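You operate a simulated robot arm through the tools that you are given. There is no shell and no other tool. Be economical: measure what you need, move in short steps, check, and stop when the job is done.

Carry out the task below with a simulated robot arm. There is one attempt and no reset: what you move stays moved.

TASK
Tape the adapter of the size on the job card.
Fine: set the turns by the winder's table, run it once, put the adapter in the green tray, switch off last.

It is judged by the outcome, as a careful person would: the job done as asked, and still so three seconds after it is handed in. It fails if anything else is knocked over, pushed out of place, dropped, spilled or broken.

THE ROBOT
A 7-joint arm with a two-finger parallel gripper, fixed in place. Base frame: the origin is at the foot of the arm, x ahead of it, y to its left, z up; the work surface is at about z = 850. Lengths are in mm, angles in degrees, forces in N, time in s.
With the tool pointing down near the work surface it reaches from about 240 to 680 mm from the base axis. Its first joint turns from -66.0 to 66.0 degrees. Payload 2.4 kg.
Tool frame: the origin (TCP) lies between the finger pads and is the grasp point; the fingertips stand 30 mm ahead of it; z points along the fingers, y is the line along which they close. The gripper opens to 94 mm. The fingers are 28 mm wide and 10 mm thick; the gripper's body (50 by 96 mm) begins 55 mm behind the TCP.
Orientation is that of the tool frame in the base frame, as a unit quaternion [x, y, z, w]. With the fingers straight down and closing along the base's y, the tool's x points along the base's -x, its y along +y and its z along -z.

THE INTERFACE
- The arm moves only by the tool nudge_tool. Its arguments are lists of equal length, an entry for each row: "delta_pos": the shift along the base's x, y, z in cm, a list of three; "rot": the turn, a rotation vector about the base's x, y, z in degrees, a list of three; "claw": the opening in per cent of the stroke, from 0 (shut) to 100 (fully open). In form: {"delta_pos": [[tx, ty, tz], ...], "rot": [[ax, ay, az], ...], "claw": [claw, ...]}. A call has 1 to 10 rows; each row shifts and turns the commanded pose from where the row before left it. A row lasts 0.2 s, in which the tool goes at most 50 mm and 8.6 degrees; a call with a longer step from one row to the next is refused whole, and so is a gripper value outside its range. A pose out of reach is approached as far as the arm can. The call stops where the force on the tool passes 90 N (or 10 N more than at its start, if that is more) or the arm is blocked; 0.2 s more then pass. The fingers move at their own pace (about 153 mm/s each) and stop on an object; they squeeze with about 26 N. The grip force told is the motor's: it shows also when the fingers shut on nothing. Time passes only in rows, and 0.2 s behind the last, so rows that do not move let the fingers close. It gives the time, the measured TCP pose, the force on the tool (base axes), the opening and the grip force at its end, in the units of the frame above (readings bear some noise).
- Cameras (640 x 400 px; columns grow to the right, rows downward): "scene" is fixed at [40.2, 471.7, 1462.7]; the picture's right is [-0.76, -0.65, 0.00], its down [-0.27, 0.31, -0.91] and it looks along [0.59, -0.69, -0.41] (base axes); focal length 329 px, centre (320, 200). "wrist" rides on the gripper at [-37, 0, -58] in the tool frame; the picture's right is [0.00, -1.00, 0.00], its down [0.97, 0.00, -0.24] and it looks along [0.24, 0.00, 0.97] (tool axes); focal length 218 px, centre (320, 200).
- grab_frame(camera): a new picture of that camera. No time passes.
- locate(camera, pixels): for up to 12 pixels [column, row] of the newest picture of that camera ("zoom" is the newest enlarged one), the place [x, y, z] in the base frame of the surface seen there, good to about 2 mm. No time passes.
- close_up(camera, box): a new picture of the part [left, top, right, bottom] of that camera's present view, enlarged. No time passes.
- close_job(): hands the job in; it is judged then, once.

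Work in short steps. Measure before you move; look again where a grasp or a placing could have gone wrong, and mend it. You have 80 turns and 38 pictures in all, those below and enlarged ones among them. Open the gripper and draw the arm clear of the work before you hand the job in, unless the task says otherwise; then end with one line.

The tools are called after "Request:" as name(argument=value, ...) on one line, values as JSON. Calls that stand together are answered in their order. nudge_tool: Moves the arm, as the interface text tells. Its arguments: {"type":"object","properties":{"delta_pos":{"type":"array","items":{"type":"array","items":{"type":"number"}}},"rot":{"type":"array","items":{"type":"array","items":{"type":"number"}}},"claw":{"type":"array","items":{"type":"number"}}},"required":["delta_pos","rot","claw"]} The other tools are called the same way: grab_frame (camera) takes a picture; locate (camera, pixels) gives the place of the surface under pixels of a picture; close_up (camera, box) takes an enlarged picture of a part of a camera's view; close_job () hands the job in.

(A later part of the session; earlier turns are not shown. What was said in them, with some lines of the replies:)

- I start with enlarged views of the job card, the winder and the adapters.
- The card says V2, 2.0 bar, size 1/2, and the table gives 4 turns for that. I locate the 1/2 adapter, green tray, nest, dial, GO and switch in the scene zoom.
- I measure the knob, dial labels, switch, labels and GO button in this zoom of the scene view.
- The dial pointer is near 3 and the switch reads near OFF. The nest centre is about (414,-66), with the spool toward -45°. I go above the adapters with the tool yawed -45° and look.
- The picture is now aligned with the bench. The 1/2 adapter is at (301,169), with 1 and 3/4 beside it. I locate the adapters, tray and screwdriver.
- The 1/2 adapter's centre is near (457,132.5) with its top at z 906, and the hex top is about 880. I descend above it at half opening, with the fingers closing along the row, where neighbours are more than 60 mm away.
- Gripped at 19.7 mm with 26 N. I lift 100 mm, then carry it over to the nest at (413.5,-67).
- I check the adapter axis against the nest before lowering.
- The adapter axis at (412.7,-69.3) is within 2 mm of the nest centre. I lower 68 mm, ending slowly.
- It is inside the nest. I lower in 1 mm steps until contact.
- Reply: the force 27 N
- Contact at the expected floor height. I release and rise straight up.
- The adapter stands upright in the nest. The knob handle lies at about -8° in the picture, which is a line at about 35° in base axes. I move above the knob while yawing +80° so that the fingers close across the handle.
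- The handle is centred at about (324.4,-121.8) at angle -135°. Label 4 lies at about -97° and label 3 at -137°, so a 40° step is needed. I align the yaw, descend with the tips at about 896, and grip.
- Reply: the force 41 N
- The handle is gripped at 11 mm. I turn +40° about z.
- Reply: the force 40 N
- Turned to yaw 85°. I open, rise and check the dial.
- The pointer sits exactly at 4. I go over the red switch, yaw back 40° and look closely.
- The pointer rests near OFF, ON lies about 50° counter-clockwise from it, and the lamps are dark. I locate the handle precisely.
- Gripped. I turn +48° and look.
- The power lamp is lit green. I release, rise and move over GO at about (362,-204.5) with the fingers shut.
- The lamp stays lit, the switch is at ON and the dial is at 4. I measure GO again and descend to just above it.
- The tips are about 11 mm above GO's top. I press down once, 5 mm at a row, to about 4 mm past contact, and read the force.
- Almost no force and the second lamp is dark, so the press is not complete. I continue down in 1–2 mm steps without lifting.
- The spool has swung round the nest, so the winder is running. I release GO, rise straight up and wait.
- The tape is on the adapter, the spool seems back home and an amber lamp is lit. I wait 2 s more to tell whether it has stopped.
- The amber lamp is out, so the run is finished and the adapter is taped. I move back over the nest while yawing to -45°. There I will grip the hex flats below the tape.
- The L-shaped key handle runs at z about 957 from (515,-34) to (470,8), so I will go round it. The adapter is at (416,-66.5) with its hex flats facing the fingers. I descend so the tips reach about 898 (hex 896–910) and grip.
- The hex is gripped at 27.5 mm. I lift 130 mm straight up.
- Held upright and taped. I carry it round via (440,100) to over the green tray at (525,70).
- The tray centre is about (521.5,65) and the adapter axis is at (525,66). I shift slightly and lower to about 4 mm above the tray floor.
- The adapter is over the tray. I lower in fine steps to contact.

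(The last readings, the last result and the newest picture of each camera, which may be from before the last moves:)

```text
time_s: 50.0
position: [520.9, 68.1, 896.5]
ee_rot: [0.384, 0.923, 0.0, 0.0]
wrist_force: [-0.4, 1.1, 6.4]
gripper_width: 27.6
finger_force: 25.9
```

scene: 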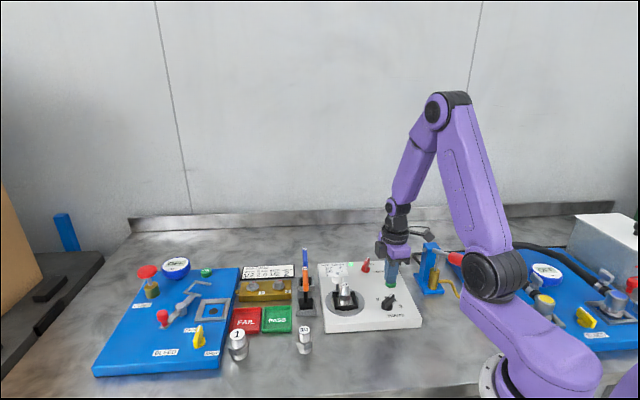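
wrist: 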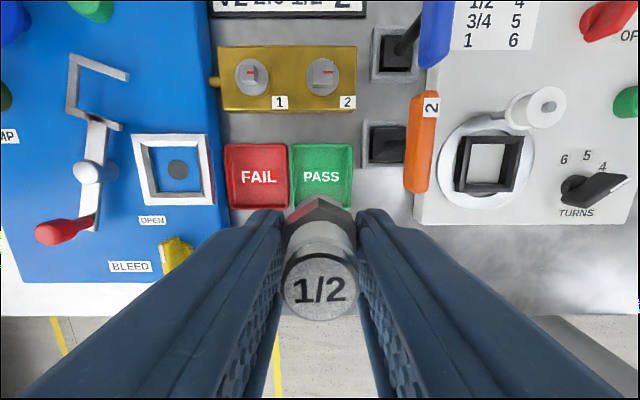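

It touches the floor. I release and rise straight up.

Request:
nudge_tool(delta_pos=[[0, 0, 0.05], [0, 0, 0], [0, 0, 0], [0, 0, 2], [0, 0, 3], [0, 0, 4], [0, 0, 4], [0, 0, 3]], rot=[[0, 0, 0], [0, 0, 0], [0, 0, 0], [0, 0, 0], [0, 0, 0], [0, 0, 0], [0, 0, 0], [0, 0, 0]], claw=[42, 42, 42, 42, 42, 42, 42, 42])

Request:
grab_frame(camera="wrist")

```text
time_s: 51.8
position: [518.4, 70.6, 1059.2]
ee_rot: [0.384, 0.923, -0.001, -0.001]
wrist_force: [0.1, 0.1, 0.3]
gripper_width: 39.6
finger_force: 0.2
```

```text
4 pictures are left
```

wrist: 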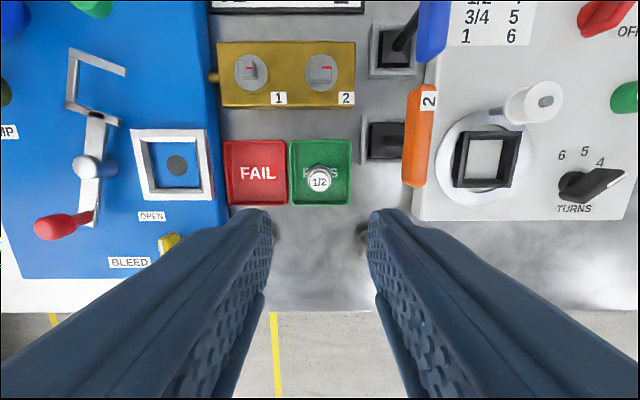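

The adapter stands in the green tray. I go back to the switch, above everything at z 1059, yawing to 93° to match the handle at ON.

Request:
nudge_tool(delta_pos=[[-0.68, -2.85, 0], [-0.68, -2.85, 0], [-0.68, -2.85, 0], [-0.68, -2.85, 0], [-0.68, -2.85, 0], [-0.68, -2.85, 0], [-0.68, -2.85, 0], [-0.68, -2.85, 0], [-0.68, -2.85, 0], [-0.68, -2.85, 0]], rot=[[0, 0, 8.2], [0, 0, 8.2], [0, 0, 8.2], [0, 0, 8.2], [0, 0, 8.2], [0, 0, 8.2], [0, 0, 8.2], [0, 0, 8.2], [0, 0, 8.2], [0, 0, 8.2]], claw=[45, 45, 45, 45, 45, 45, 45, 45, 45, 45])

Request:
nudge_tool(delta_pos=[[0, 0, 0], [0, 0, 0], [0, 0, 0], [0, 0, 0], [0, 0, 0], [0, 0, 0], [0, 0, 0], [0, 0, 0]], rot=[[0, 0, 8], [0, 0, 8], [0, 0, 8], [0, 0, 8], [0, 0, 8], [0, 0, 8], [0, 0, 8], [0, 0, 0]], claw=[45, 45, 45, 45, 45, 45, 45, 45])

Request:
close_up(camera="wrist", box=[240, 100, 400, 260])

```text
time_s: 54.0
position: [452.5, -218.4, 1055.9]
ee_rot: [-0.316, 0.949, 0.0, -0.001]
wrist_force: [-0.1, 0.2, 0.2]
gripper_width: 42.3
finger_force: 0.1
```

```text
time_s: 55.8
position: [453.4, -217.1, 1057.9]
ee_rot: [0.725, -0.688, 0.0, 0.0]
wrist_force: [-0.2, -0.5, 0.0]
gripper_width: 42.3
finger_force: 0.1
```

```text
2.50 times, centred on (320, 180) of wrist
```

zoom: 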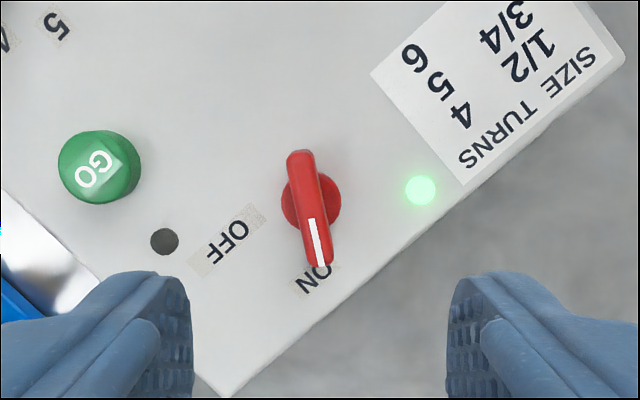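

The switch snapped to about 10° further on (a 60° throw in all). I measure the handle's ends.

Request:
locate(camera="zoom", pixels=[[300, 158], [320, 260], [309, 205]])

```text
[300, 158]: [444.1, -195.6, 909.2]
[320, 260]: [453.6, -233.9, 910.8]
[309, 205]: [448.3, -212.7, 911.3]
```

Request:
nudge_tool(delta_pos=[[-0.4, 0.23, -2], [0, 0, -3], [0, 0, -3], [0, 0, -2.5], [0, 0, -1.5], [0, 0, -1.2], [0, 0, 0], [0, 0, 0], [0, 0, 0], [0, 0, 0]], rot=[[0, 0, 5], [0, 0, 6], [0, 0, 0], [0, 0, 0], [0, 0, 0], [0, 0, 0], [0, 0, 0], [0, 0, 0], [0, 0, 0], [0, 0, 0]], claw=[45, 45, 45, 45, 45, 45, 45, 0, 0, 0])

```text
time_s: 58.0
position: [448.4, -214.4, 926.2]
ee_rot: [0.787, -0.617, 0.0, 0.0]
wrist_force: [1.1, 1.0, -5.2]
gripper_width: 10.8
finger_force: 44.8
```

Gripped cleanly. I turn -60° to OFF.

Request:
nudge_tool(delta_pos=[[0, 0, 0], [0, 0, 0], [0, 0, 0], [0, 0, 0], [0, 0, 0], [0, 0, 0], [0, 0, 0], [0, 0, 0], [0, 0, 0]], rot=[[0, 0, -8], [0, 0, -8], [0, 0, -8], [0, 0, -8], [0, 0, -8], [0, 0, -8], [0, 0, -8], [0, 0, -4], [0, 0, 0]], claw=[0, 0, 0, 0, 0, 0, 0, 0, 0])

Request:
nudge_tool(delta_pos=[[0, 0, 0], [0, 0, 0], [0, 0, 2], [0, 0, 4], [0, 0, 4], [0, 0, 4], [0, 0, 0]], rot=[[0, 0, 0], [0, 0, 0], [0, 0, 0], [0, 0, 0], [0, 0, 0], [0, 0, 0], [0, 0, 0]], claw=[45, 45, 45, 45, 45, 45, 45])

Request:
grab_frame(camera="wrist")

```text
time_s: 60.0
position: [450.2, -213.7, 925.1]
ee_rot: [-0.373, 0.928, -0.002, 0.002]
wrist_force: [12.3, -7.7, 7.5]
gripper_width: 10.6
finger_force: 44.1
```

```text
time_s: 61.6
position: [445.1, -214.6, 1066.1]
ee_rot: [-0.373, 0.928, 0.0, 0.0]
wrist_force: [0.2, -0.1, -0.4]
gripper_width: 42.4
finger_force: 0.1
```

```text
2 pictures are left
```

wrist: 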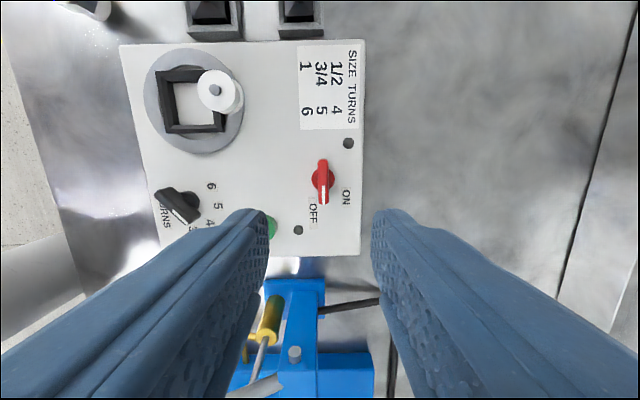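

The lamp is out and the switch is back at OFF. One final look at the scene.

Request:
close_up(camera="scene", box=[90, 210, 430, 380])

```text
1.88 times, centred on (260, 295) of scene
```

zoom: 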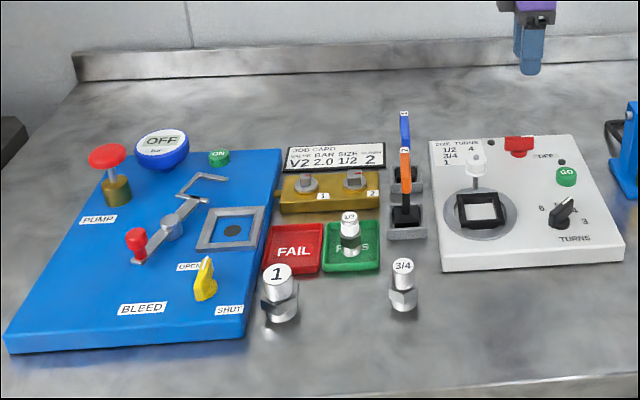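

The taped 1/2 adapter stands in the green tray, the winder is off, nothing else has moved, and the arm is clear and open.

Request:
close_job()

```text
The job is handed in.
```

The 1/2 adapter was taped with the winder set to 4 turns and run once; it now stands in the green tray, and the winder was switched off last.
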